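You operate a simulated robot arm through the tools that you are given. There is no shell and no other tool. Be economical: measure what you need, move in short steps, check, and stop when the job is done.

You are at the controls of a simulated two-armed robot. One attempt, no reset.

Task
Mount the white yarn bobbin and set the squeeze to 4.
Fine: open the squeeze lever first; bobbin on the tracer spindle, knob at its mark, then close the lever; leave the emergency stop in.
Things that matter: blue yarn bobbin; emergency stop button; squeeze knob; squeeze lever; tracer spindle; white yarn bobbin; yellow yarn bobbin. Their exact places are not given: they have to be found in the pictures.

Only the result counts: the job must be done as asked and must still hold three seconds after the hand-in. Knocking over, shifting, dropping, spilling or breaking anything else fails it.

Robot
Two 7-joint arms with two-finger parallel grippers on one trunk, on a base that drives. Base frame: it is fixed to the floor where the robot stands at the start and does not move with it; the origin is under the middle of the robot, x ahead of it, y to its left, z up; the surface under the hand at the start is at about z = 0.8. Readings come in m, degrees, newtons and seconds.
The left shoulder is at the start at [0.04, 0.174, 1.317], the right one opposite. With the tool pointing down near the work surface each hand reaches from about 0.1 to 0.6 m from the robot's upright axis, wherever it stands, measured 20 degrees to its own side. Places, roughly: emergency stop button [0.7, -0.7, 0.8]; squeeze knob [0.6, -0.1, 1]; squeeze lever [0.5, 0, 1.1]; tracer spindle [0.7, -0.1, 1]. Payload 3.6 kg a hand.
The TCP of each hand is the grasp point between the finger pads, 0.03 m short of the fingertips. In the tool frame z runs along the fingers and y along their closing line. The gripper opens to 0.11 m. The fingers are 0.02 m wide and 0.01 m thick; the gripper's body (0.048 by 0.112 m) begins 0.055 m behind the TCP.
Orientation is told as [roll, pitch, yaw] about the base's x, y, z axes, in that order, counted from this pose: with the fingers straight down and closing along the base's y, the tool's x points along the base's -x, its y along +y and its z along -z.

Tools
- The arms move only by the tool nudge_tool. It takes "left_deltas", "right_deltas" or both (then of equal length, played together; a hand with none holds still); each is a list of rows, each an object of numbers (a shift or turn left out is 0, a gripper value left out holds the last): "hand": the finger opening in m, from 0 to 0.11; "dx", "dy", "dz": the shift along the tool's x, y, z in m; "rx", "ry", "rz": the turn, a rotation vector about the tool's x, y, z in degrees. In form: [{"hand": .., "dx": .., "dy": .., "dz": .., "rx": .., "ry": .., "rz": ..}, ...]. A call has 1 to 10 rows; each row is the pose to reach, as a shift and turn from the pose commanded when the call began, along the tool's axes at that moment. Each row takes 0.2 s and may step no farther than 0.05 m and 8.6 degrees from the row before; otherwise, or with a gripper value out of range, the whole call is refused. A pose out of reach is approached as far as the arm can. The call stops where the force on the tool passes 40 N (or 10 N more than at its start, if that is more) or the arm is blocked; 0.2 s more then pass. The fingers move at their own pace (about 0.153 m/s each) and stop on an object; they squeeze with about 33 N. The grip force told is the motor's: it shows also when the fingers shut on nothing. Time passes only in rows, and 0.2 s behind the last, so rows that repeat a pose let the fingers close. The reply holds the time, the measured pose of the TCP, the force on the tool along the base axes, the opening and the grip force, in the units named above and with some noise, with the torque about the TCP (base axes, N m) and any sound that the robot's microphone picked up.
- Cameras (640 x 400 px; columns grow to the right, rows downward): "scene" is now at [0.1228, 0.0305, 1.5115]; the picture's right is [0.35, -0.94, -0.00], its down [-0.43, -0.16, -0.89] and it looks along [0.83, 0.31, -0.46] (base axes); focal length 214 px, centre (320, 200). "left" rides on the left gripper at [0.072, -0.017, -0.103] in its tool frame; the picture's right is [0.23, 0.97, 0.00], its down [-0.76, 0.18, -0.62] and it looks along [-0.61, 0.14, 0.78] (tool axes); focal length 222 px, centre (320, 200). "right" rides on the right gripper at [0.072, 0.017, -0.103] in its tool frame; the picture's right is [-0.23, 0.97, 0.00], its down [-0.76, -0.18, -0.62] and it looks along [-0.61, -0.14, 0.78] (tool axes); focal length 222 px, centre (320, 200).
- snapshot(camera): a new picture of that camera. It takes no simulated time.
- move_column(by): slides the trunk up (or, below 0, down) by that many m; the arms and the scene camera ride with it, the base frame stays. It gives what a move gives, with no picture.
- drive_base(legs): drives the robot by 1 to 6 legs, each [ahead, left, turn to the left] in m, m and degrees, along the robot's own axes; the way and the turn of a leg run together, so that a leg with both is an arc; at most 1.5 m and 180 degrees a leg. The arms and the cameras ride along, it lands a little off, and it stops where it bumps. It gives what a move gives.
- head_to(pan, tilt): turns the head with the scene camera to pan (to the left, within 86 degrees either way) and tilt (down, from -29 to 69), counted from straight ahead of the robot. It gives what a move gives.
- point_at(camera, pixels): for up to 12 pixels [column, row] of the newest picture of that camera ("zoom" is the newest enlarged one), the place [x, y, z] in the base frame of the surface seen there, good to about 0.002 m, but the place of the scene camera against the robot may be out by one fixed shift of up to 0.012 m in any direction. It takes no simulated time.
- close_up(camera, box): a new picture of the part [left, top, right, bottom] of that camera's present view, enlarged. It takes no simulated time.
- sign_off(): hands the job in; it is judged then, once.

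Keep the steps short. Do not move on a guess: measure, check each grasp and each placing, and mend mistakes. In all there are 80 turns and 62 pictures (those below and enlarged ones count). Leave the grippers open and the arms clear of the work at the hand-in unless told otherwise, and finish with a single line.

The tools are called after "Request:" as a command line: name --argument value ..., lists and objects as JSON in quotes. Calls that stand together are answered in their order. nudge_tool: Moves the arms, as the interface text tells. Its arguments: {"type":"object","properties":{"left_deltas":{"type":"array","items":{"type":"object","properties":{"hand":{"type":"number"},"dx":{"type":"number"},"dy":{"type":"number"},"dz":{"type":"number"},"rx":{"type":"number"},"ry":{"type":"number"},"rz":{"type":"number"}}}},"right_deltas":{"type":"array","items":{"type":"object","properties":{"hand":{"type":"number"},"dx":{"type":"number"},"dy":{"type":"number"},"dz":{"type":"number"},"rx":{"type":"number"},"ry":{"type":"number"},"rz":{"type":"number"}}}}},"required":[]} The other tools are called the same way: move_column (by) slides the trunk up or down; drive_base (legs) drives the base; head_to (pan, tilt) turns the head that bears the scene camera; snapshot (camera) takes a picture; point_at (camera, pixels) gives the place of the surface under pixels of a picture; close_up (camera, box) takes an enlarged picture of a part of a camera's view; sign_off () hands the job in.

At the start:

```text
time: 0.0
left_eef_pos: [0.3422, 0.2298, 1.4189]
left_ee_rot: [0.0, 0.0, 0.2]
left_contact_force: [0.0, 0.2, 0.1]
left_ft_torque: [0.0, -0.01, 0.01]
left_opening: 0.1102
left_grip_force: 0.1
right_eef_pos: [0.3455, -0.0297, 1.4259]
right_ee_rot: [0.0, 0.0, 0.0]
right_contact_force: [-0.3, -0.2, 0.3]
right_ft_torque: [-0.02, 0.01, -0.03]
right_opening: 0.1101
right_grip_force: 0.1
trunk travel left (down, up): [-0.432, 0.331]
robot x, y, heading: [0.0014, -0.001, -0.1]
head pan, tilt: [20.6, 27.3]
```

scene: 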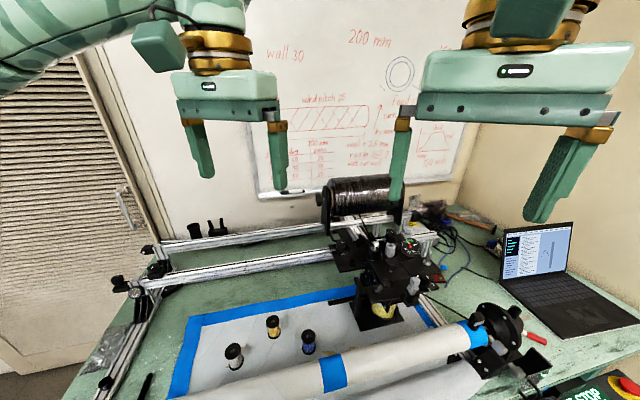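
right: 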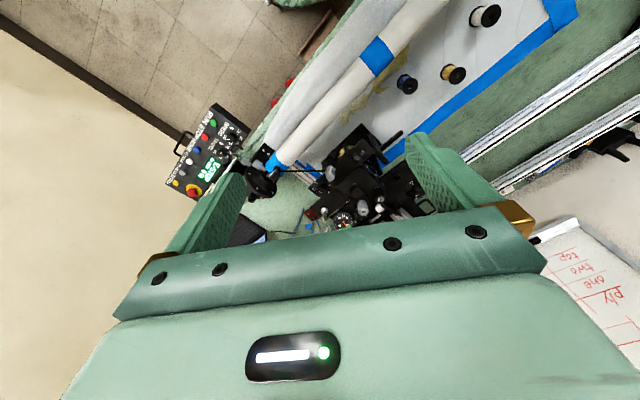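
left: 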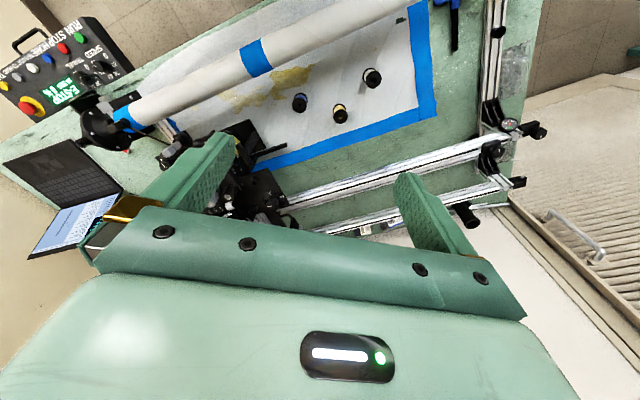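

I see three bobbins near (234,352), (273,322), (309,338), and the machine head near (385,250). I'll enlarge both areas.

Request:
close_up --camera "scene" --box '[310, 170, 470, 330]'

Request:
close_up --camera "scene" --box '[200, 300, 340, 390]'

```text
2.50 times, centred on (390, 250) of scene
```

zoom: 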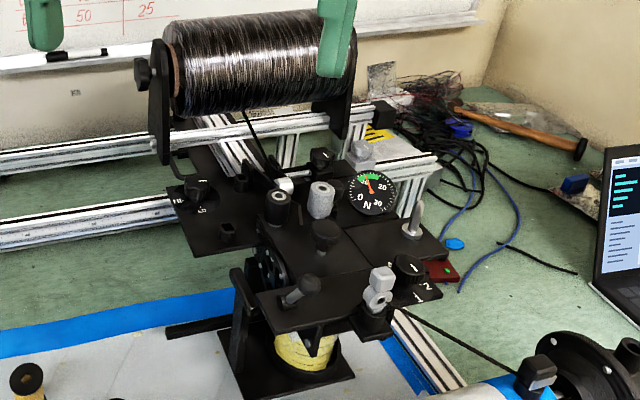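

```text
4.44 times, centred on (270, 345) of scene
```

zoom: 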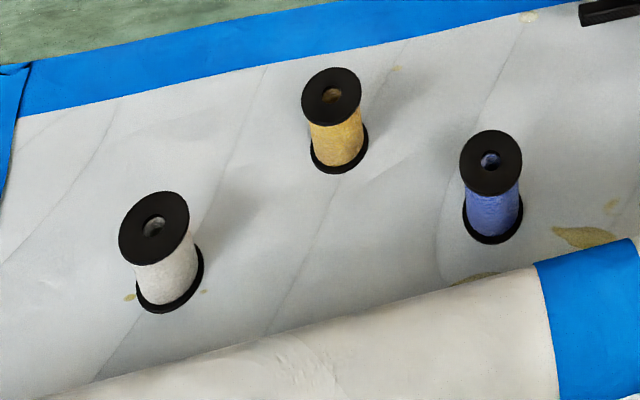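

The white bobbin is the left one (zoom 154,228 for the top). Next I measure the bobbins, then turn the head to the machine.

Request:
point_at --camera "zoom" --pixels '[[130, 240], [180, 215], [150, 250], [165, 203], [168, 270], [172, 310], [110, 320], [331, 95], [490, 160]]'

Request:
head_to --pan -5 --tilt 42

Request:
snapshot --camera "scene"

```text
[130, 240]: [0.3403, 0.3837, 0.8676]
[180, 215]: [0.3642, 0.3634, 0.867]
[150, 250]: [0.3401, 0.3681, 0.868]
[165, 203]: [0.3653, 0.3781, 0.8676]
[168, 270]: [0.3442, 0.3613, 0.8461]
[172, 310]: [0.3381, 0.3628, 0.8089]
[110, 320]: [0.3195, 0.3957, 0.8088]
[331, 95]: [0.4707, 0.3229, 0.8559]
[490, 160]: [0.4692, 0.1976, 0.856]
```

```text
time: 0.9
left_eef_pos: [0.3429, 0.2307, 1.4174]
left_ee_rot: [-0.2, 0.0, 0.3]
left_contact_force: [0.6, 0.6, 0.1]
left_ft_torque: [0.0, 0.01, -0.01]
left_opening: 0.1097
left_grip_force: 0.0
right_eef_pos: [0.3467, -0.0295, 1.4262]
right_ee_rot: [0.0, 0.1, 0.0]
right_contact_force: [-0.4, 0.2, 0.0]
right_ft_torque: [0.0, 0.03, 0.0]
right_opening: 0.11
right_grip_force: 0.1
trunk travel left (down, up): [-0.432, 0.331]
robot x, y, heading: [-0.0011, 0.0006, -0.2]
head pan, tilt: [-5.0, 42.0]
```

```text
56 pictures are left
```

scene: 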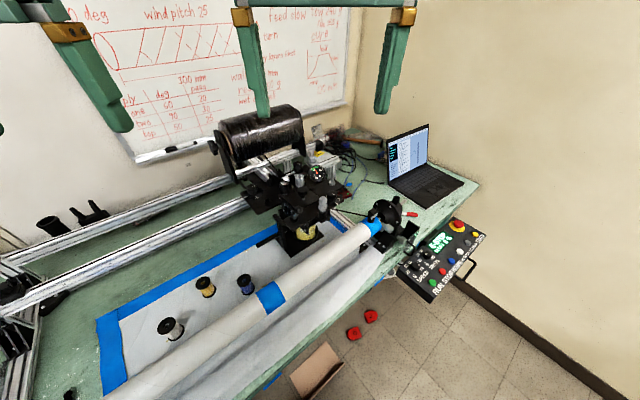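

Now enlarge the machine head tightly.

Request:
close_up --camera "scene" --box '[240, 155, 360, 230]'

Request:
close_up --camera "right" --box '[290, 120, 450, 240]'

```text
5.33 times, centred on (300, 192) of scene
```

zoom: 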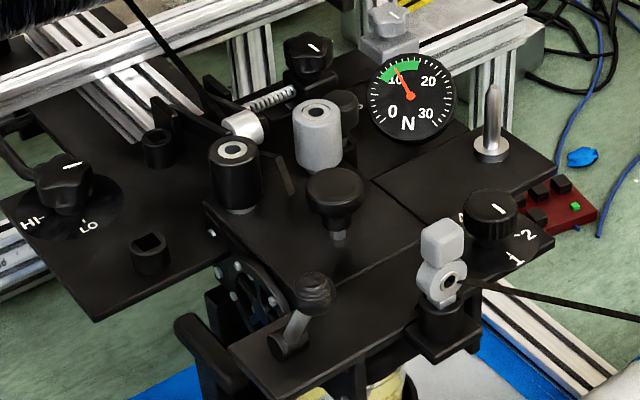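

```text
3.33 times, centred on (370, 180) of right
```

zoom: 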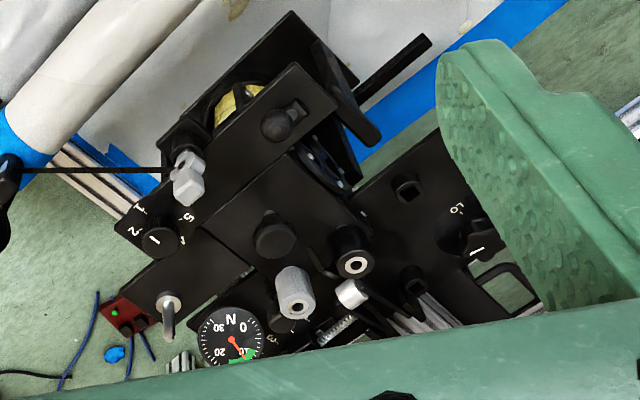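

Candidates in the scene zoom just before: spindle pin (492,125), squeeze knob (490,215), lever (310,290). The newest zoom is the right camera's, so I take a fresh tight scene zoom and measure after.

Request:
close_up --camera "scene" --box '[280, 165, 350, 225]'

Request:
point_at --camera "scene" --pixels '[[332, 179], [332, 185], [332, 195], [332, 193], [299, 209], [296, 218], [303, 191], [302, 209], [322, 200]]'

```text
6.67 times, centred on (315, 195) of scene
```

zoom: 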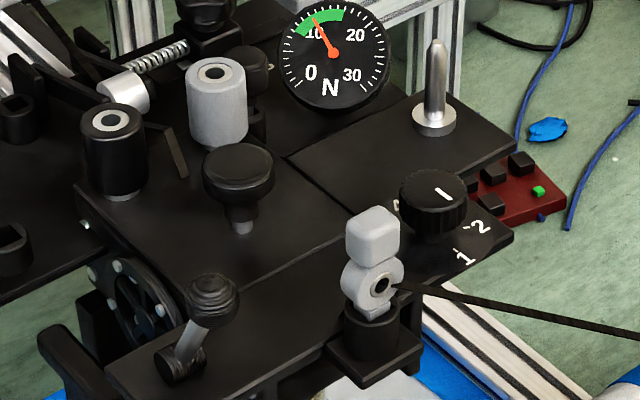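

```text
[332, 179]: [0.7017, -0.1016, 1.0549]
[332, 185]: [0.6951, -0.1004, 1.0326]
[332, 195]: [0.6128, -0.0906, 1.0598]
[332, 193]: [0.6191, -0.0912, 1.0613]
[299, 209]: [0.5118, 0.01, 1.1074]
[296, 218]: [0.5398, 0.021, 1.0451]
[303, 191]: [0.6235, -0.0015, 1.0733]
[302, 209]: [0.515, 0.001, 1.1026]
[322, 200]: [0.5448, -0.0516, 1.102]
```

Measure details in this zoom: knob line and digits, spindle, lever.

Request:
point_at --camera "zoom" --pixels '[[436, 190], [450, 197], [432, 188], [405, 185], [466, 192], [464, 258], [480, 227], [436, 45], [434, 100], [434, 118], [460, 140], [433, 225]]'

Request:
point_at --camera "zoom" --pixels '[[212, 280], [212, 295], [195, 330], [180, 355], [180, 375], [205, 365], [240, 160], [378, 225], [372, 290], [333, 55], [217, 72], [112, 118]]'

```text
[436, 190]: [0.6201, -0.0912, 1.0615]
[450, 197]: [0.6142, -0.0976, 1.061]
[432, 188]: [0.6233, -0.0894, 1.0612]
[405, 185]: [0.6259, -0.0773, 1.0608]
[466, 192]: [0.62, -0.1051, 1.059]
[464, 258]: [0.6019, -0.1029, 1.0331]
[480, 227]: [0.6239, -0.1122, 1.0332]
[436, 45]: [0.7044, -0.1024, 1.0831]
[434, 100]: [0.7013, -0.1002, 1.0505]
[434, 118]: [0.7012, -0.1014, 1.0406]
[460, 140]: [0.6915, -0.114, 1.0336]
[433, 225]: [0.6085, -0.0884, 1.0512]
```

```text
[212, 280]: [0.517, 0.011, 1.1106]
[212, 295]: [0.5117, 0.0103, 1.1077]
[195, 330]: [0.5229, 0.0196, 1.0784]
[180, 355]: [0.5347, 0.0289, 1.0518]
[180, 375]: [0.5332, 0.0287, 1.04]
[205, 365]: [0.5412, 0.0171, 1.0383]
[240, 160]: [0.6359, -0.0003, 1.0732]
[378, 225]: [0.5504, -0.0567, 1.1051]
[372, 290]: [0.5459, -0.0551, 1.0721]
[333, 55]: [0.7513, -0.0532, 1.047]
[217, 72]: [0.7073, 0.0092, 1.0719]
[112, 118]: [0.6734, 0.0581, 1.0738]
```

I need the table edge and obstacles for driving. Measure table edge, panel, tube, floor items.

Request:
point_at --camera "scene" --pixels '[[292, 375], [340, 318], [378, 276], [250, 396], [430, 290], [402, 268], [458, 228], [355, 333], [310, 385], [330, 365], [200, 360], [380, 330]]'

Request:
point_at --camera "scene" --pixels '[[268, 360], [300, 325], [360, 265], [370, 240], [388, 212], [200, 375], [120, 398], [440, 200], [470, 260], [350, 372], [420, 270], [290, 300]]'

```text
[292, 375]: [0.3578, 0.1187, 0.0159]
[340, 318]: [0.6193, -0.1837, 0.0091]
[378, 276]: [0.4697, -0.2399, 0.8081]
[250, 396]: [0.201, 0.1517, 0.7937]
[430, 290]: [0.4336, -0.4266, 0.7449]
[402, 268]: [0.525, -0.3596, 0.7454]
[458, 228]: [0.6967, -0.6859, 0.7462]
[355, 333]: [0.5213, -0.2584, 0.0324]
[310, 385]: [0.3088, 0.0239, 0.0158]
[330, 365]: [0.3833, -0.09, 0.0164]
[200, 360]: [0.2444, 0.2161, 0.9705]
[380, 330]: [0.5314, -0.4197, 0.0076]
```

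```text
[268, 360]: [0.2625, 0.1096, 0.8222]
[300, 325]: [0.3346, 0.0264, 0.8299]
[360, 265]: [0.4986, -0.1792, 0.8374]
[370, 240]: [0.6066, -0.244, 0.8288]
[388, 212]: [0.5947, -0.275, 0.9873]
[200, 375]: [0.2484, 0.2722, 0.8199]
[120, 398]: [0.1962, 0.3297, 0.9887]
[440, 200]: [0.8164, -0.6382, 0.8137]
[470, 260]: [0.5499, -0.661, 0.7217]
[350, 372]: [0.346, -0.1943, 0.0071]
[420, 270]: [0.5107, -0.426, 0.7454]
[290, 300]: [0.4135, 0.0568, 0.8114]
```

The table edge runs diagonally (about 35° yaw); the robot should move along it and face square. I'll drive right-ahead parallel to the edge and turn 35° left.

Request:
drive_base --legs '[[0.165, -0.24, 0], [0, 0, 35]]'

Request:
head_to --pan -12 --tilt 42

Request:
snapshot --camera "scene"

Request:
snapshot --camera "right"

```text
time: 2.2
left_eef_pos: [0.4044, 0.1442, 1.4146]
left_ee_rot: [-0.7, 0.2, 1.8]
left_contact_force: [0.4, 1.1, -1.0]
left_ft_torque: [-0.14, 0.06, -0.01]
left_opening: 0.11
left_grip_force: 0.0
right_eef_pos: [0.4155, -0.1148, 1.4246]
right_ee_rot: [-0.5, 0.3, 1.7]
right_contact_force: [0.8, 1.8, 0.1]
right_ft_torque: [-0.13, 0.05, -0.01]
right_opening: 0.1098
right_grip_force: 0.1
trunk travel left (down, up): [-0.432, 0.331]
robot x, y, heading: [0.0666, -0.1058, 1.6]
head pan, tilt: [-5.0, 42.0]
stopped in leg 1: the robot was blocked; the commanded pose is now the measured one
```

```text
time: 2.9
left_eef_pos: [0.4005, 0.1312, 1.4178]
left_ee_rot: [-0.1, -0.1, 1.6]
left_contact_force: [0.3, 0.0, 0.2]
left_ft_torque: [0.01, 0.01, -0.01]
left_opening: 0.1101
left_grip_force: 0.0
right_eef_pos: [0.4123, -0.1302, 1.4259]
right_ee_rot: [0.1, 0.1, 1.5]
right_contact_force: [0.8, 1.1, 0.4]
right_ft_torque: [-0.02, 0.01, -0.05]
right_opening: 0.1101
right_grip_force: 0.1
trunk travel left (down, up): [-0.432, 0.331]
robot x, y, heading: [0.0619, -0.1093, 1.7]
head pan, tilt: [-12.0, 42.0]
```

```text
52 pictures are left
```

scene: 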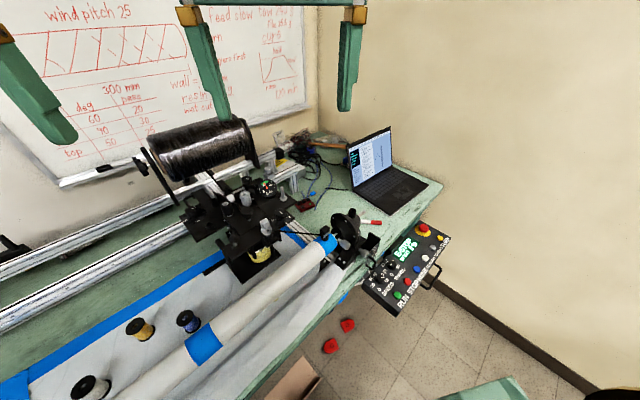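

```text
51 pictures are left
```

right: 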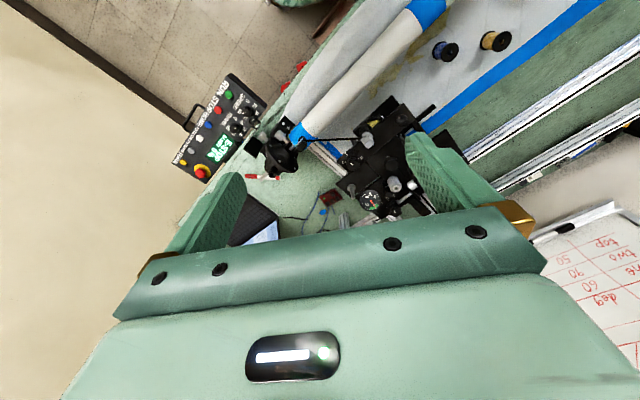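

Blocked after about 0.12 m. I'll look down to see against what.

Request:
head_to --pan 0 --tilt 69

Request:
snapshot --camera "scene"

```text
time: 3.8
left_eef_pos: [0.3992, 0.1307, 1.4178]
left_ee_rot: [-0.2, 0.0, 1.6]
left_contact_force: [-0.4, -0.2, -0.1]
left_ft_torque: [-0.03, 0.0, -0.03]
left_opening: 0.11
left_grip_force: 0.0
right_eef_pos: [0.4122, -0.1284, 1.4262]
right_ee_rot: [0.1, 0.1, 1.5]
right_contact_force: [-0.1, 0.2, 0.4]
right_ft_torque: [-0.01, 0.02, -0.01]
right_opening: 0.1098
right_grip_force: 0.2
trunk travel left (down, up): [-0.432, 0.331]
robot x, y, heading: [0.0631, -0.106, 1.8]
head pan, tilt: [0.0, 68.8]
```

```text
50 pictures are left
```

scene: 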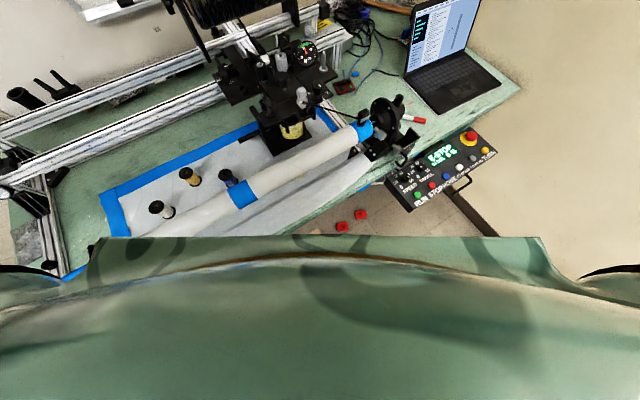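

Measure the robot body's front edge corners and the table edge near them.

Request:
point_at --camera "scene" --pixels '[[100, 240], [540, 240], [320, 242], [290, 234], [340, 205], [380, 175], [90, 258], [560, 270], [170, 234], [430, 234], [392, 200], [375, 190]]'

```text
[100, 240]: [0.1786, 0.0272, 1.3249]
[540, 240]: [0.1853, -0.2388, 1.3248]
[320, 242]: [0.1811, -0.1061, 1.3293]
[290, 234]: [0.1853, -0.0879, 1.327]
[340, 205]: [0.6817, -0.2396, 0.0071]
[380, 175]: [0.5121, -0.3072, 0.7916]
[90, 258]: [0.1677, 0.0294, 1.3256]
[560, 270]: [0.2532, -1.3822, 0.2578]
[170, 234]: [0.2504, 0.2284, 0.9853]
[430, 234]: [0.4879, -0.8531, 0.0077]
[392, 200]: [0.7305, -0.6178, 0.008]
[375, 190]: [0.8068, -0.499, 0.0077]
```

The wider base likely hit the table side obliquely. I back off, turn square to the table, then slide right.

Request:
drive_base --legs '[[-0.12, 0, 0], [0, 0, 33.5], [0, -0.25, 0]]'

Request:
head_to --pan -15 --tilt 45

Request:
snapshot --camera "scene"

```text
time: 8.1
left_eef_pos: [0.2339, 0.0717, 1.4189]
left_ee_rot: [0.0, -0.1, 35.6]
left_contact_force: [0.4, 0.0, -0.5]
left_ft_torque: [-0.01, 0.03, 0.02]
left_opening: 0.1102
left_grip_force: 0.1
right_eef_pos: [0.39, -0.1366, 1.4275]
right_ee_rot: [0.0, 0.0, 35.4]
right_contact_force: [-0.5, 0.7, 0.4]
right_ft_torque: [0.05, 0.01, 0.01]
right_opening: 0.1099
right_grip_force: 0.0
trunk travel left (down, up): [-0.432, 0.331]
robot x, y, heading: [0.0885, -0.3139, 35.4]
head pan, tilt: [0.0, 68.8]
```

```text
time: 8.9
left_eef_pos: [0.2331, 0.0721, 1.418]
left_ee_rot: [-0.1, -0.2, 35.6]
left_contact_force: [0.1, 0.3, 0.0]
left_ft_torque: [-0.01, 0.01, -0.02]
left_opening: 0.1099
left_grip_force: 0.0
right_eef_pos: [0.3891, -0.1364, 1.4267]
right_ee_rot: [0.1, 0.0, 35.5]
right_contact_force: [0.9, 0.5, 0.2]
right_ft_torque: [-0.04, 0.0, -0.01]
right_opening: 0.11
right_grip_force: 0.1
trunk travel left (down, up): [-0.432, 0.331]
robot x, y, heading: [0.0894, -0.3124, 35.5]
head pan, tilt: [-15.0, 45.0]
```

```text
49 pictures are left
```

scene: 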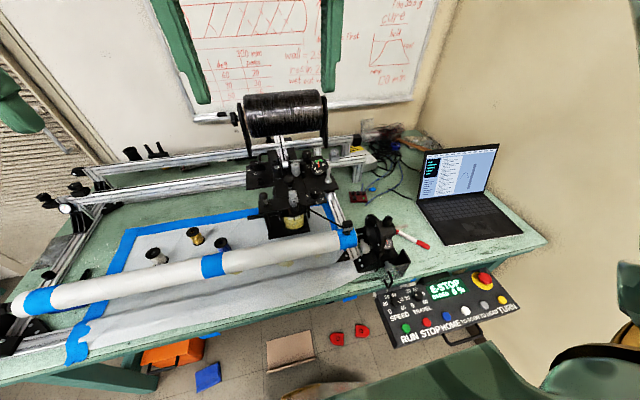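

Table now square. I go ahead 0.09 m to bring the machine within reach.

Request:
drive_base --legs '[[0.09, 0, 0]]'

Request:
close_up --camera "scene" --box '[240, 150, 352, 220]'

Request:
close_up --camera "right" --box '[240, 60, 480, 210]'

```text
time: 10.0
left_eef_pos: [0.3077, 0.1245, 1.4189]
left_ee_rot: [-0.1, 0.0, 35.6]
left_contact_force: [0.4, 0.4, -0.3]
left_ft_torque: [-0.04, 0.04, 0.03]
left_opening: 0.11
left_grip_force: 0.2
right_eef_pos: [0.4645, -0.0841, 1.4267]
right_ee_rot: [0.1, 0.1, 35.6]
right_contact_force: [0.4, 0.5, 0.5]
right_ft_torque: [-0.01, 0.02, 0.02]
right_opening: 0.11
right_grip_force: 0.0
trunk travel left (down, up): [-0.432, 0.331]
robot x, y, heading: [0.1646, -0.2639, 35.5]
head pan, tilt: [-15.0, 45.0]
```

```text
5.71 times, centred on (296, 185) of scene
```

zoom: 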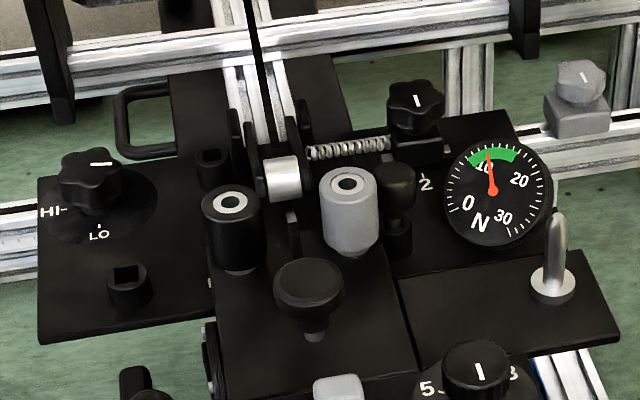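

```text
2.67 times, centred on (360, 135) of right
```

zoom: 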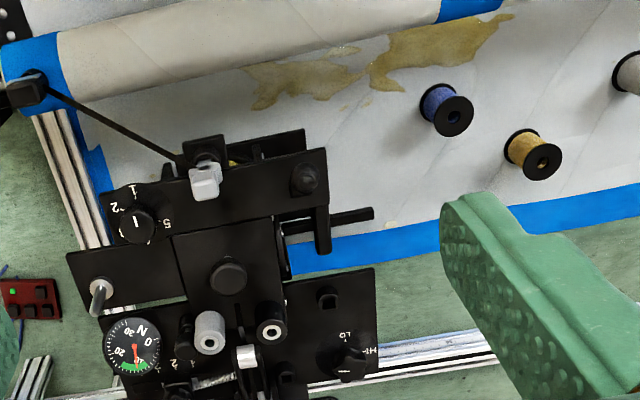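

Knob numerals (5, 3 …) are visible. Zoom closer on knob and lever.

Request:
close_up --camera "scene" --box '[256, 200, 352, 260]'

Request:
close_up --camera "right" --box '[262, 100, 392, 180]'

```text
6.67 times, centred on (304, 230) of scene
```

zoom: 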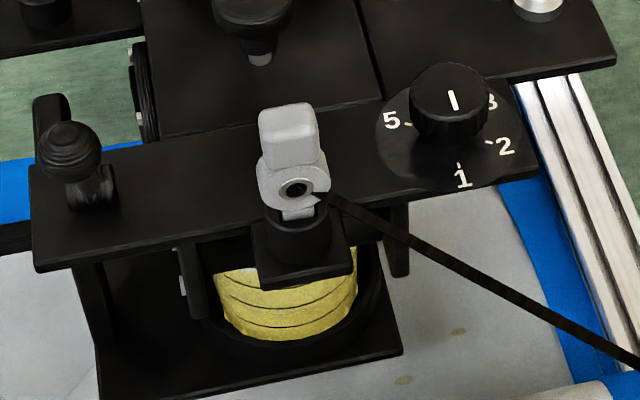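

```text
4.92 times, centred on (327, 140) of right
```

zoom: 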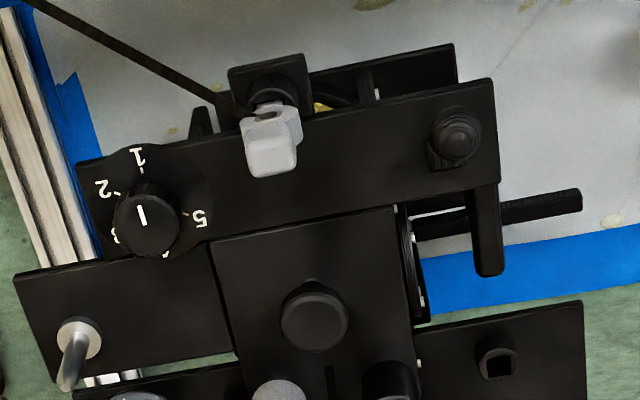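

Measure knob, lever and spindle with the right camera (no fixed shift there).

Request:
point_at --camera "zoom" --pixels '[[141, 207], [145, 226], [118, 215], [176, 212], [140, 192], [153, 250], [137, 155], [104, 188], [199, 219], [147, 235], [165, 253], [115, 238]]'

Request:
point_at --camera "zoom" --pixels '[[456, 125], [456, 148], [436, 135], [476, 135], [456, 108], [440, 165], [466, 165], [428, 150], [420, 120], [72, 325], [78, 352], [60, 385]]'

Request:
close_up --camera "scene" --box '[258, 210, 290, 235]'

```text
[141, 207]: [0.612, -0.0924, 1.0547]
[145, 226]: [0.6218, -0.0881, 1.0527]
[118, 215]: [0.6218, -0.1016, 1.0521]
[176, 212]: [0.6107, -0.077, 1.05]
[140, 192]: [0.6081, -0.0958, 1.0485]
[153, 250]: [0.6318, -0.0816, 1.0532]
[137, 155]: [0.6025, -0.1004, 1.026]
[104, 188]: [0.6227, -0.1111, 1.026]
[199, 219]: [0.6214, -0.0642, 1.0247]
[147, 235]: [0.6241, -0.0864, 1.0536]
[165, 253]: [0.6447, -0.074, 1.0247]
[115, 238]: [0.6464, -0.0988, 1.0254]
```

```text
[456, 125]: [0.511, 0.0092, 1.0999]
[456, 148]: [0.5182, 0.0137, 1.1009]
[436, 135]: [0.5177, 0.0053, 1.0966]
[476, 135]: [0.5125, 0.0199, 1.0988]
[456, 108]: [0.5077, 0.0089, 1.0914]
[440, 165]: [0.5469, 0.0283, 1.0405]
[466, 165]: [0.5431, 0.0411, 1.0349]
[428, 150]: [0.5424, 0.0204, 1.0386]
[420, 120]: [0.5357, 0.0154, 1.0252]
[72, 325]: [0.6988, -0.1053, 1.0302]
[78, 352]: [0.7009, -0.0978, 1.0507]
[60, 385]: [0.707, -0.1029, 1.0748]
```

```text
16.00 times, centred on (274, 222) of scene
```

zoom: 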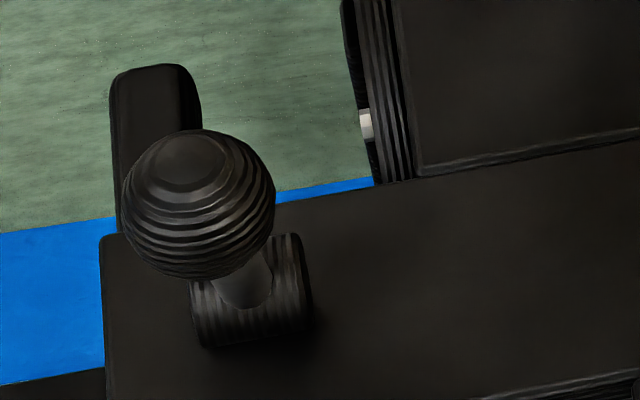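

Right-camera readings: ball of lever about (0.515, 0.0125, 1.089), tilted toward the robot, pivot axis along the table edge; knob (0.620,-0.0885, top 1.053), pointing at 1; spindle (0.700,-0.101). I move the right hand above the lever ball with a 0.06 opening.

Request:
nudge_tool --right_deltas '[{"hand": 0.06, "dx": -0.03, "dy": 0.015, "dz": 0.03}, {"dx": -0.06, "dy": 0.03, "dz": 0.06}, {"dx": -0.0973, "dy": 0.0491, "dz": 0.08}, {"dx": -0.0973, "dy": 0.0491, "dz": 0.13}, {"dx": -0.0973, "dy": 0.0491, "dz": 0.18}, {"dx": -0.0973, "dy": 0.0491, "dz": 0.23}, {"dx": -0.0973, "dy": 0.0491, "dz": 0.23}]'

Request:
snapshot --camera "right"

Request:
snapshot --camera "scene"

```text
time: 11.6
left_eef_pos: [0.3071, 0.1244, 1.4178]
left_ee_rot: [0.0, -0.2, 35.6]
left_contact_force: [0.1, -0.1, 0.1]
left_ft_torque: [0.02, 0.05, 0.0]
left_opening: 0.11
left_grip_force: 0.0
right_eef_pos: [0.5123, 0.0114, 1.1968]
right_ee_rot: [0.0, -0.1, 35.6]
right_contact_force: [-0.1, 0.4, 0.4]
right_ft_torque: [0.01, 0.0, 0.02]
right_opening: 0.0601
right_grip_force: 0.1
trunk travel left (down, up): [-0.432, 0.331]
robot x, y, heading: [0.1618, -0.2587, 35.6]
head pan, tilt: [-15.0, 45.0]
```

```text
43 pictures are left
```

right: 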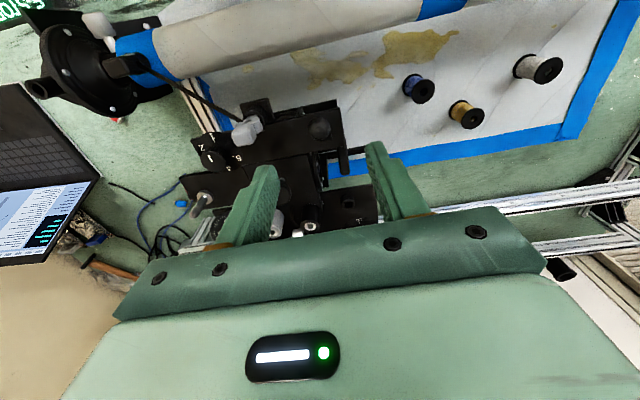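

```text
42 pictures are left
```

scene: 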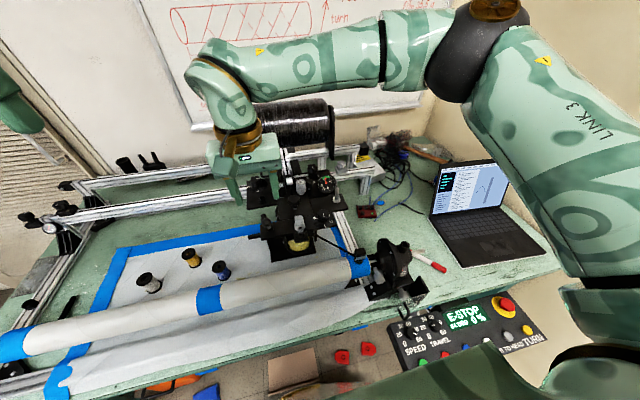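

Re-measure the ball at (320,128) from the closer right view.

Request:
close_up --camera "right" --box '[200, 95, 360, 195]'

Request:
point_at --camera "right" --pixels '[[320, 120], [320, 128], [320, 135], [311, 127], [329, 127], [257, 190], [374, 150]]'

```text
4.00 times, centred on (280, 145) of right
```

zoom: 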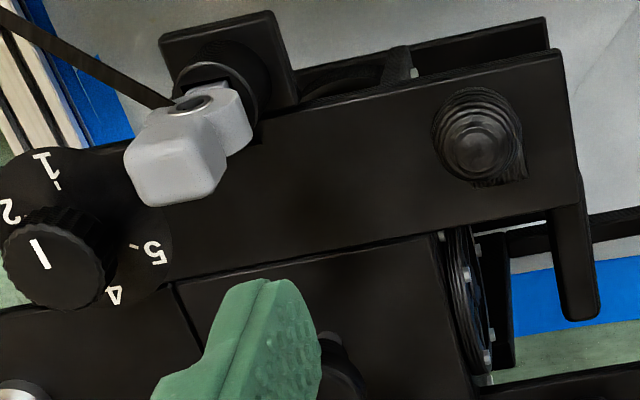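

```text
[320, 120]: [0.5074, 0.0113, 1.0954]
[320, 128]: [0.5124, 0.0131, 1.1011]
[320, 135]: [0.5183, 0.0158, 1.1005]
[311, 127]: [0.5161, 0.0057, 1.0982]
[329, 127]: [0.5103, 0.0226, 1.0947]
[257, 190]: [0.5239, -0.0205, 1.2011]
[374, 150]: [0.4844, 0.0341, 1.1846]
```

Ball centre about (0.514,0.0135,1.09). I lower over it, then close on it.

Request:
nudge_tool --right_deltas '[{"dx": -0.0025, "dy": 0.0006, "dz": 0.04}, {"dx": -0.0025, "dy": 0.0006, "dz": 0.075}, {"dx": -0.0025, "dy": 0.0006, "dz": 0.107}, {"dx": -0.0025, "dy": 0.0006, "dz": 0.107}]'

Request:
nudge_tool --right_deltas '[{"hand": 0.0}, {}, {}]'

Request:
close_up --camera "scene" --box '[225, 140, 345, 240]'

```text
time: 12.6
left_eef_pos: [0.3076, 0.1232, 1.4192]
left_ee_rot: [-0.2, -0.1, 35.5]
left_contact_force: [0.4, -0.7, 0.3]
left_ft_torque: [0.02, 0.03, -0.02]
left_opening: 0.1102
left_grip_force: 0.0
right_eef_pos: [0.5148, 0.0146, 1.0899]
right_ee_rot: [0.1, 0.0, 35.6]
right_contact_force: [1.2, -0.5, 1.5]
right_ft_torque: [-0.01, 0.0, 0.0]
right_opening: 0.06
right_grip_force: 0.0
trunk travel left (down, up): [-0.432, 0.331]
robot x, y, heading: [0.1642, -0.2602, 35.6]
head pan, tilt: [-15.0, 45.0]
```

```text
time: 13.4
left_eef_pos: [0.3074, 0.1247, 1.4192]
left_ee_rot: [-0.1, -0.1, 35.5]
left_contact_force: [0.3, 0.4, -0.2]
left_ft_torque: [0.01, -0.01, 0.02]
left_opening: 0.1101
left_grip_force: 0.0
right_eef_pos: [0.5145, 0.013, 1.0903]
right_ee_rot: [0.1, 0.1, 35.5]
right_contact_force: [1.6, -3.7, -2.1]
right_ft_torque: [-0.02, 0.07, 0.01]
right_opening: 0.0207
right_grip_force: 45.3
trunk travel left (down, up): [-0.432, 0.331]
robot x, y, heading: [0.1674, -0.2591, 35.7]
head pan, tilt: [-15.0, 45.0]
```

```text
4.00 times, centred on (285, 190) of scene
```

zoom: 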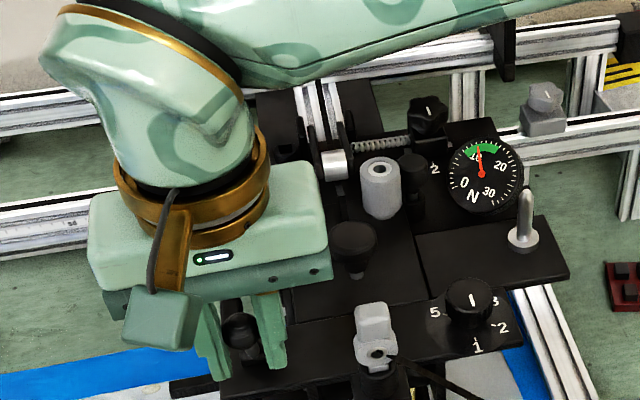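

Ball held (opening 0.0207). Try a small move away from the robot (tool −x) along the arc and read the force.

Request:
nudge_tool --right_deltas '[{"dx": -0.005, "dz": -0.002}, {"dx": -0.01, "dz": -0.004}, {"dx": -0.015, "dz": -0.006}]'

```text
time: 14.2
left_eef_pos: [0.3052, 0.1225, 1.4197]
left_ee_rot: [-0.1, -0.2, 35.5]
left_contact_force: [-0.2, -0.2, -0.5]
left_ft_torque: [0.04, 0.01, 0.01]
left_opening: 0.1102
left_grip_force: 0.1
right_eef_pos: [0.5248, 0.0213, 1.0969]
right_ee_rot: [0.1, 0.1, 35.6]
right_contact_force: [-10.3, -13.7, -11.6]
right_ft_torque: [-0.71, 1.0, -0.01]
right_opening: 0.0205
right_grip_force: 44.4
trunk travel left (down, up): [-0.432, 0.331]
robot x, y, heading: [0.1635, -0.2643, 35.3]
head pan, tilt: [-15.0, 45.0]
```

It moved ~13 mm with resistance (~17 N). Check whether the lever follows.

Request:
close_up --camera "scene" --box '[250, 205, 310, 245]'

```text
10.00 times, centred on (280, 225) of scene
```

zoom: 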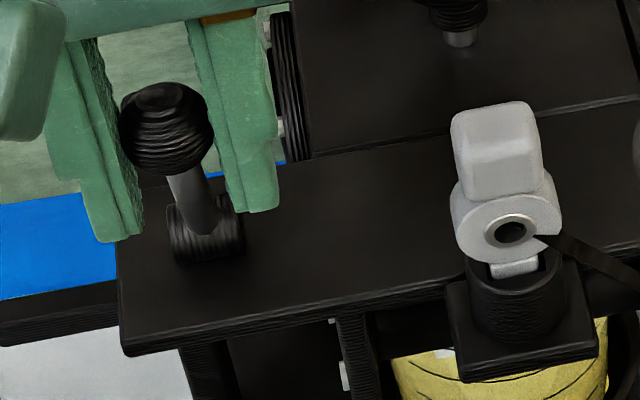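

The lever follows. Continue along the arc past vertical.

Request:
nudge_tool --right_deltas '[{"dx": -0.006, "dz": -0.0005}, {"dx": -0.012, "dz": -0.001}, {"dx": -0.018, "dz": -0.001}, {"dx": -0.024, "dz": 0.001}, {"dx": -0.03, "dz": 0.003}]'

Request:
close_up --camera "scene" --box '[250, 195, 310, 235]'

```text
time: 15.4
left_eef_pos: [0.3043, 0.1195, 1.4204]
left_ee_rot: [-0.1, -0.3, 35.6]
left_contact_force: [0.0, -0.2, 0.3]
left_ft_torque: [0.02, 0.0, -0.03]
left_opening: 0.11
left_grip_force: 0.1
right_eef_pos: [0.5496, 0.0381, 1.0958]
right_ee_rot: [0.3, -0.4, 35.5]
right_contact_force: [-6.0, -12.8, 29.3]
right_ft_torque: [-0.62, 0.93, 0.03]
right_opening: 0.0206
right_grip_force: 44.6
trunk travel left (down, up): [-0.432, 0.331]
robot x, y, heading: [0.1635, -0.2604, 35.4]
head pan, tilt: [-15.0, 45.0]
```

```text
10.00 times, centred on (280, 215) of scene
```

zoom: 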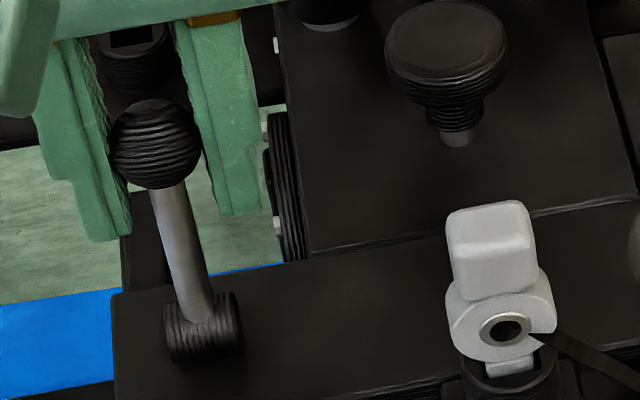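

Slightly past vertical, vertical force +29 N, so I follow a higher arc while continuing.

Request:
nudge_tool --right_deltas '[{"dx": -0.003, "dz": -0.004}, {"dx": -0.009, "dz": -0.004}, {"dx": -0.015, "dz": -0.002}, {"dx": -0.02, "dz": 0.0}]'

Request:
close_up --camera "scene" --box '[250, 190, 310, 230]'

```text
time: 16.4
left_eef_pos: [0.3053, 0.1206, 1.4203]
left_ee_rot: [-0.1, -0.3, 35.6]
left_contact_force: [-0.4, 0.6, 0.1]
left_ft_torque: [0.0, 0.01, -0.02]
left_opening: 0.1099
left_grip_force: 0.0
right_eef_pos: [0.5647, 0.0492, 1.0935]
right_ee_rot: [0.0, 0.1, 35.6]
right_contact_force: [-11.5, -16.7, -3.2]
right_ft_torque: [-0.65, 0.92, 0.04]
right_opening: 0.0206
right_grip_force: 44.4
trunk travel left (down, up): [-0.432, 0.331]
robot x, y, heading: [0.1633, -0.2604, 35.8]
head pan, tilt: [-15.0, 45.0]
```

```text
10.00 times, centred on (280, 210) of scene
```

zoom: 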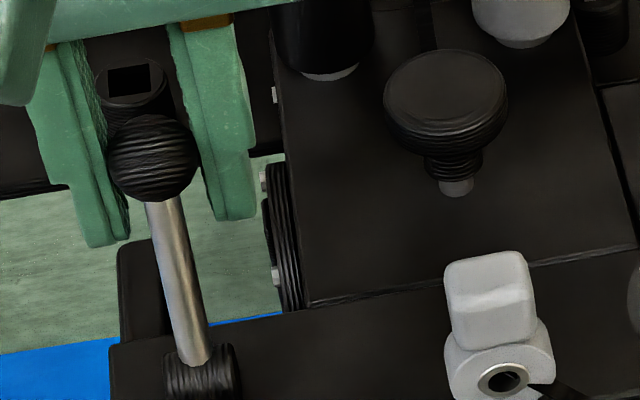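

Friction steady near 20 N, lever following. Continue a bit with a falling arc.

Request:
nudge_tool --right_deltas '[{"dx": -0.005, "dz": 0.003}, {"dx": -0.01, "dz": 0.007}, {"dx": -0.014, "dz": 0.011}]'

Request:
close_up --camera "scene" --box '[240, 180, 312, 228]'

```text
time: 17.2
left_eef_pos: [0.3078, 0.1262, 1.4187]
left_ee_rot: [-0.2, 0.1, 35.7]
left_contact_force: [0.3, 0.1, 0.5]
left_ft_torque: [-0.01, 0.01, -0.01]
left_opening: 0.1099
left_grip_force: 0.1
right_eef_pos: [0.5792, 0.062, 1.0811]
right_ee_rot: [0.1, -0.1, 35.6]
right_contact_force: [0.3, 0.3, -0.8]
right_ft_torque: [0.0, 0.0, 0.02]
right_opening: 0.0
right_grip_force: 37.5
trunk travel left (down, up): [-0.432, 0.331]
robot x, y, heading: [0.1639, -0.2611, 35.4]
head pan, tilt: [-15.0, 45.0]
```

```text
8.33 times, centred on (276, 204) of scene
```

zoom: 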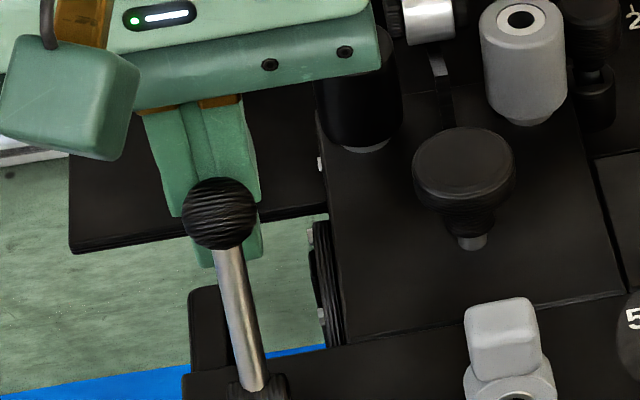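

The fingers slid off the ball and shut; the lever seems to have met its end stop. I lift the hand away and look.

Request:
nudge_tool --right_deltas '[{"dz": -0.04}, {"dz": -0.08}, {"dz": -0.12, "hand": 0.06}, {"dz": -0.16}, {"dz": -0.16, "dx": 0.03}]'

Request:
close_up --camera "right" --box '[200, 60, 400, 190]'

Request:
close_up --camera "scene" --box '[240, 185, 336, 245]'

```text
time: 18.4
left_eef_pos: [0.3066, 0.1232, 1.419]
left_ee_rot: [0.0, -0.1, 35.6]
left_contact_force: [-0.3, 0.6, -0.3]
left_ft_torque: [0.04, -0.01, 0.0]
left_opening: 0.1102
left_grip_force: 0.0
right_eef_pos: [0.5541, 0.0413, 1.2421]
right_ee_rot: [0.2, 0.1, 35.5]
right_contact_force: [0.0, 0.7, -0.2]
right_ft_torque: [0.03, -0.02, -0.02]
right_opening: 0.0599
right_grip_force: 0.1
trunk travel left (down, up): [-0.432, 0.331]
robot x, y, heading: [0.1604, -0.2619, 35.6]
head pan, tilt: [-15.0, 45.0]
```

```text
3.08 times, centred on (300, 125) of right
```

zoom: 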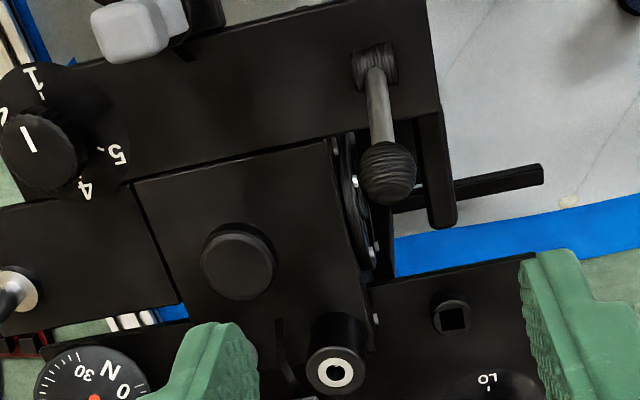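

```text
6.67 times, centred on (288, 215) of scene
```

zoom: 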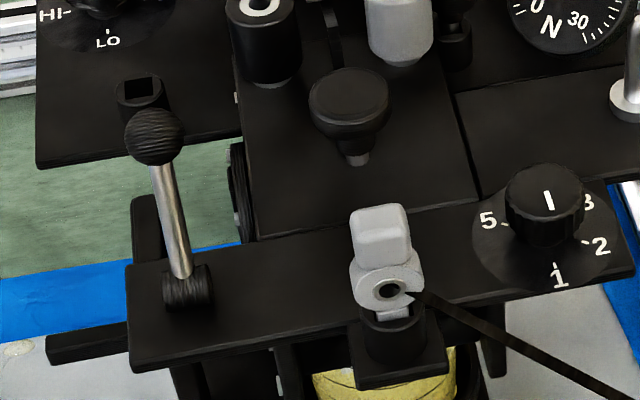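

Measure ball, pivot and dial marks in the right picture's coordinates.

Request:
point_at --camera "right" --pixels '[[322, 117], [322, 110], [318, 82], [320, 95], [206.5, 85.5], [208.5, 90.5], [223.5, 121.5], [234, 110], [204, 101.5], [207, 109], [313, 117], [331, 117]]'

```text
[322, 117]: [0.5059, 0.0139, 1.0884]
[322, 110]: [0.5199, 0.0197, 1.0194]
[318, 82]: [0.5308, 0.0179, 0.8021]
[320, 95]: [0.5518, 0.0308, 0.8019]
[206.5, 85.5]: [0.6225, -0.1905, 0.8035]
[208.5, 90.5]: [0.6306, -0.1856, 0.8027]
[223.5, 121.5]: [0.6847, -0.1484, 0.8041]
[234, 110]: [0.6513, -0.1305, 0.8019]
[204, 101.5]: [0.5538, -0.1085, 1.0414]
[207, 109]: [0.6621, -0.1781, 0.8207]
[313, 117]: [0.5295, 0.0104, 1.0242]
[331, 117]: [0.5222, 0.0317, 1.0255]
```

That referred to an older picture; I'll retake the right close-up and measure in it.

Request:
close_up --camera "right" --box '[190, 60, 350, 160]'

```text
4.00 times, centred on (270, 110) of right
```

zoom: 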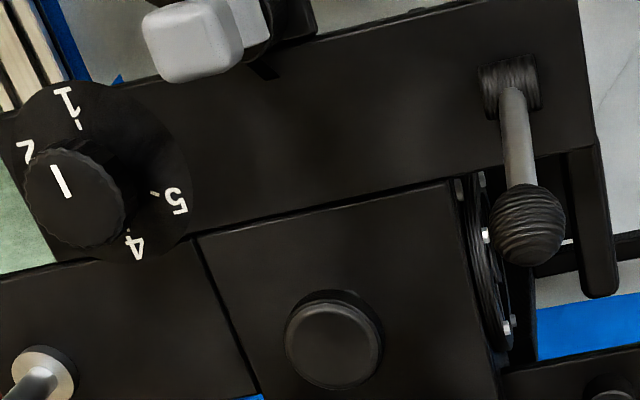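

Request:
point_at --camera "zoom" --pixels '[[526, 210], [526, 235], [510, 90], [515, 140], [79, 125], [128, 233], [152, 193], [66, 194], [52, 167], [25, 195], [122, 200], [90, 245]]'

Request:
point_at --camera "zoom" --pixels '[[494, 220], [562, 220], [528, 262], [36, 385], [45, 355], [70, 105], [135, 248], [180, 200], [27, 150], [72, 196], [46, 153], [80, 230]]'

```text
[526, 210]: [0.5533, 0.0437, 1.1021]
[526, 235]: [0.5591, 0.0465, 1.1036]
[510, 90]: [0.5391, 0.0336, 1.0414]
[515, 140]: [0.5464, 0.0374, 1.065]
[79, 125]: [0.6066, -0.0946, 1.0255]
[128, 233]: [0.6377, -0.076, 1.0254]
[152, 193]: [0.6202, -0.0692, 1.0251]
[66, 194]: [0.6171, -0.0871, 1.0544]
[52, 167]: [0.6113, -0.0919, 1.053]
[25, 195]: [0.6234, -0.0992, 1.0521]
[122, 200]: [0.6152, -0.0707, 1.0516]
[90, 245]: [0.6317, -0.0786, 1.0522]
```

```text
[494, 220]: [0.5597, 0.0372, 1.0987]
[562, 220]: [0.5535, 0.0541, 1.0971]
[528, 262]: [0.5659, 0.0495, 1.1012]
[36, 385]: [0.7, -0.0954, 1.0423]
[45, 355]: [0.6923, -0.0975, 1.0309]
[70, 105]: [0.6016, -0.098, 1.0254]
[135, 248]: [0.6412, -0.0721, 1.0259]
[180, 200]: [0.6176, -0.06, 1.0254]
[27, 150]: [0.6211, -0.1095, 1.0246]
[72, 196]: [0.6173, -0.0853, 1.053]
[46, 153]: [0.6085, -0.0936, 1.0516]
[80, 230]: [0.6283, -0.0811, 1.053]
```

Ball is now at (0.558,0.047,1.092), mirror image of the start about the pivot, so it looks fully over. To be sure, I press it further with closed fingers from the near side, at ball height.

Request:
nudge_tool --right_deltas '[{"hand": 0.0, "dx": 0.0287, "dy": 0.003, "dz": 0.03}, {"dx": 0.0287, "dy": 0.003, "dz": 0.07}, {"dx": 0.0287, "dy": 0.003, "dz": 0.11}, {"dx": 0.0287, "dy": 0.003, "dz": 0.15}, {"dx": 0.0287, "dy": 0.003, "dz": 0.15}, {"dx": 0.02, "dy": 0.003, "dz": 0.15}, {"dx": 0.012, "dy": 0.003, "dz": 0.15}, {"dx": 0.006, "dy": 0.003, "dz": 0.15}, {"dx": 0.0, "dy": 0.003, "dz": 0.15}, {"dx": -0.006, "dy": 0.003, "dz": 0.15}]'

Request:
close_up --camera "scene" --box '[240, 185, 336, 245]'

```text
time: 20.4
left_eef_pos: [0.3047, 0.1213, 1.4193]
left_ee_rot: [-0.1, -0.1, 35.7]
left_contact_force: [0.3, 0.2, -0.2]
left_ft_torque: [-0.04, 0.02, 0.01]
left_opening: 0.1101
left_grip_force: 0.1
right_eef_pos: [0.5392, 0.0404, 1.092]
right_ee_rot: [0.2, 1.2, 35.6]
right_contact_force: [-16.6, -13.6, 20.2]
right_ft_torque: [-0.39, 0.38, -0.12]
right_opening: 0.0
right_grip_force: 32.9
trunk travel left (down, up): [-0.432, 0.331]
robot x, y, heading: [0.1591, -0.2626, 35.5]
head pan, tilt: [-15.0, 45.0]
stopped in row 9 (right hand): the force on the tool passed its limit at 42 N (the readings are from after the stop); the commanded pose is now the measured one
```

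```text
6.67 times, centred on (288, 215) of scene
```

zoom: 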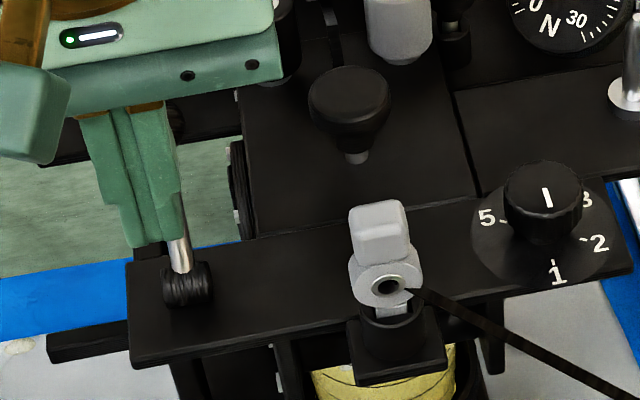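

Blocked hard at 42 N at the expected contact: the lever is at its open stop. I back off, lift, and move above the knob with the fingers open, to view the dial.

Request:
nudge_tool --right_deltas '[{"dx": 0.012}, {"dx": 0.012, "dz": -0.04}, {"dx": 0.012, "dz": -0.08}, {"dx": 0.03, "dy": -0.035, "dz": -0.09, "hand": 0.1}, {"dx": 0.045, "dy": -0.07, "dz": -0.09}, {"dx": 0.0586, "dy": -0.105, "dz": -0.08}, {"dx": 0.0586, "dy": -0.14, "dz": -0.08}, {"dx": 0.0586, "dy": -0.14, "dz": -0.08}]'

Request:
close_up --camera "right" --box '[240, 120, 400, 220]'

```text
time: 22.2
left_eef_pos: [0.3058, 0.1254, 1.4181]
left_ee_rot: [-0.2, -0.2, 35.7]
left_contact_force: [-0.4, -0.3, 0.3]
left_ft_torque: [0.01, 0.01, -0.04]
left_opening: 0.1101
left_grip_force: 0.0
right_eef_pos: [0.579, -0.1049, 1.1712]
right_ee_rot: [0.0, 0.9, 35.7]
right_contact_force: [0.0, 0.1, 0.1]
right_ft_torque: [0.01, -0.01, -0.03]
right_opening: 0.1001
right_grip_force: 0.0
trunk travel left (down, up): [-0.432, 0.331]
robot x, y, heading: [0.1641, -0.261, 35.5]
head pan, tilt: [-15.0, 45.0]
```

```text
4.00 times, centred on (320, 170) of right
```

zoom: 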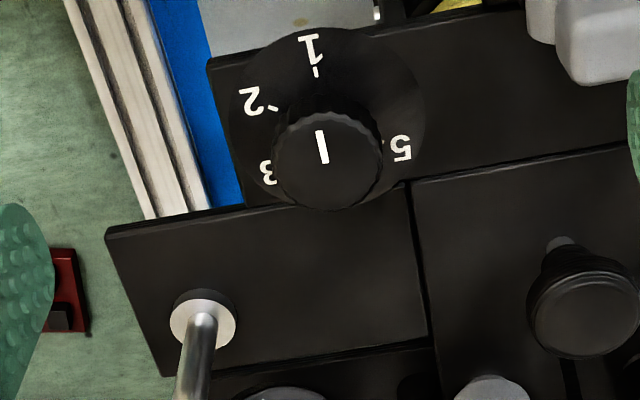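

Measure ticks, dial rim, knob top and spindle here.

Request:
point_at --camera "zoom" --pixels '[[316, 72], [273, 108], [384, 141], [278, 166], [233, 115], [420, 130], [325, 32], [262, 55], [390, 60], [320, 134], [324, 162], [327, 160]]'

Request:
point_at --camera "zoom" --pixels '[[277, 160], [377, 155], [323, 115], [328, 205], [290, 195], [365, 193], [290, 128], [362, 126], [180, 318], [230, 318], [203, 295], [195, 395]]'

```text
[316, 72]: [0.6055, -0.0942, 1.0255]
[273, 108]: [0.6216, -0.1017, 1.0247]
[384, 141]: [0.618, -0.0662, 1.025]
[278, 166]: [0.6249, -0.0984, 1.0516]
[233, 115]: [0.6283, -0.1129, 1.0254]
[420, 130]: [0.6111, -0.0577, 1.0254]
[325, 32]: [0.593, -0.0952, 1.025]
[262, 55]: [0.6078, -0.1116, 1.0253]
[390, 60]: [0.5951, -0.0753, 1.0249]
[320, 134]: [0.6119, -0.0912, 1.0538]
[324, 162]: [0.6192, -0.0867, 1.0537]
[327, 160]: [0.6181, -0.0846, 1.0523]
```

```text
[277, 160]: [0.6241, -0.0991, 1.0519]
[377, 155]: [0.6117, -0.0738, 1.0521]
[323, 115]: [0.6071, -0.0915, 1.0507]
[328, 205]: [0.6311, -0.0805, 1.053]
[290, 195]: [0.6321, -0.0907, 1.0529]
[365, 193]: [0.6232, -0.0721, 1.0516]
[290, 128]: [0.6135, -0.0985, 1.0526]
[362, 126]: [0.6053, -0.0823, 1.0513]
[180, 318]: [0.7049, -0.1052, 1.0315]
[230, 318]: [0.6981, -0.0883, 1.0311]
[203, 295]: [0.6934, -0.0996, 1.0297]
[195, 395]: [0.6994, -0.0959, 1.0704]
```

Dial: centre (0.619,-0.086), ticks 60° apart counter-clockwise 1→5, 1 on the near side, 4 on the far side; pointer at 1. So the knob needs +180° counter-clockwise (negative tool rz). I pre-turn the wrist +45° and go above the knob.

Request:
nudge_tool --right_deltas '[{"hand": 0.05, "dx": -0.01, "dy": -0.002, "rz": 7.5}, {"dx": -0.02, "dy": -0.004, "rz": 15}, {"dx": -0.03, "dy": -0.006, "rz": 22.5}, {"dx": -0.04, "dy": -0.0078, "rz": 30}, {"dx": -0.0436, "dy": -0.0078, "dz": 0.02, "rz": 37.5}, {"dx": -0.0436, "dy": -0.0078, "dz": 0.05, "rz": 45}, {"dx": -0.0436, "dy": -0.0078, "dz": 0.06, "rz": 45}]'

Request:
snapshot --camera "right"

```text
time: 23.8
left_eef_pos: [0.3072, 0.1238, 1.4188]
left_ee_rot: [-0.1, -0.2, 35.7]
left_contact_force: [0.5, -0.6, -0.5]
left_ft_torque: [0.01, -0.02, 0.01]
left_opening: 0.1099
left_grip_force: 0.1
right_eef_pos: [0.6183, -0.0865, 1.1117]
right_ee_rot: [-0.6, 0.7, -9.4]
right_contact_force: [-0.2, 0.2, 1.2]
right_ft_torque: [-0.03, -0.03, -0.03]
right_opening: 0.05
right_grip_force: 0.1
trunk travel left (down, up): [-0.432, 0.331]
robot x, y, heading: [0.1637, -0.2594, 35.3]
head pan, tilt: [-15.0, 45.0]
```

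```text
30 pictures are left
```

right: 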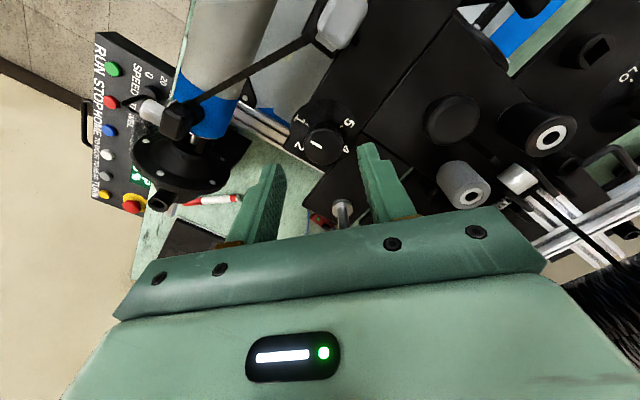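

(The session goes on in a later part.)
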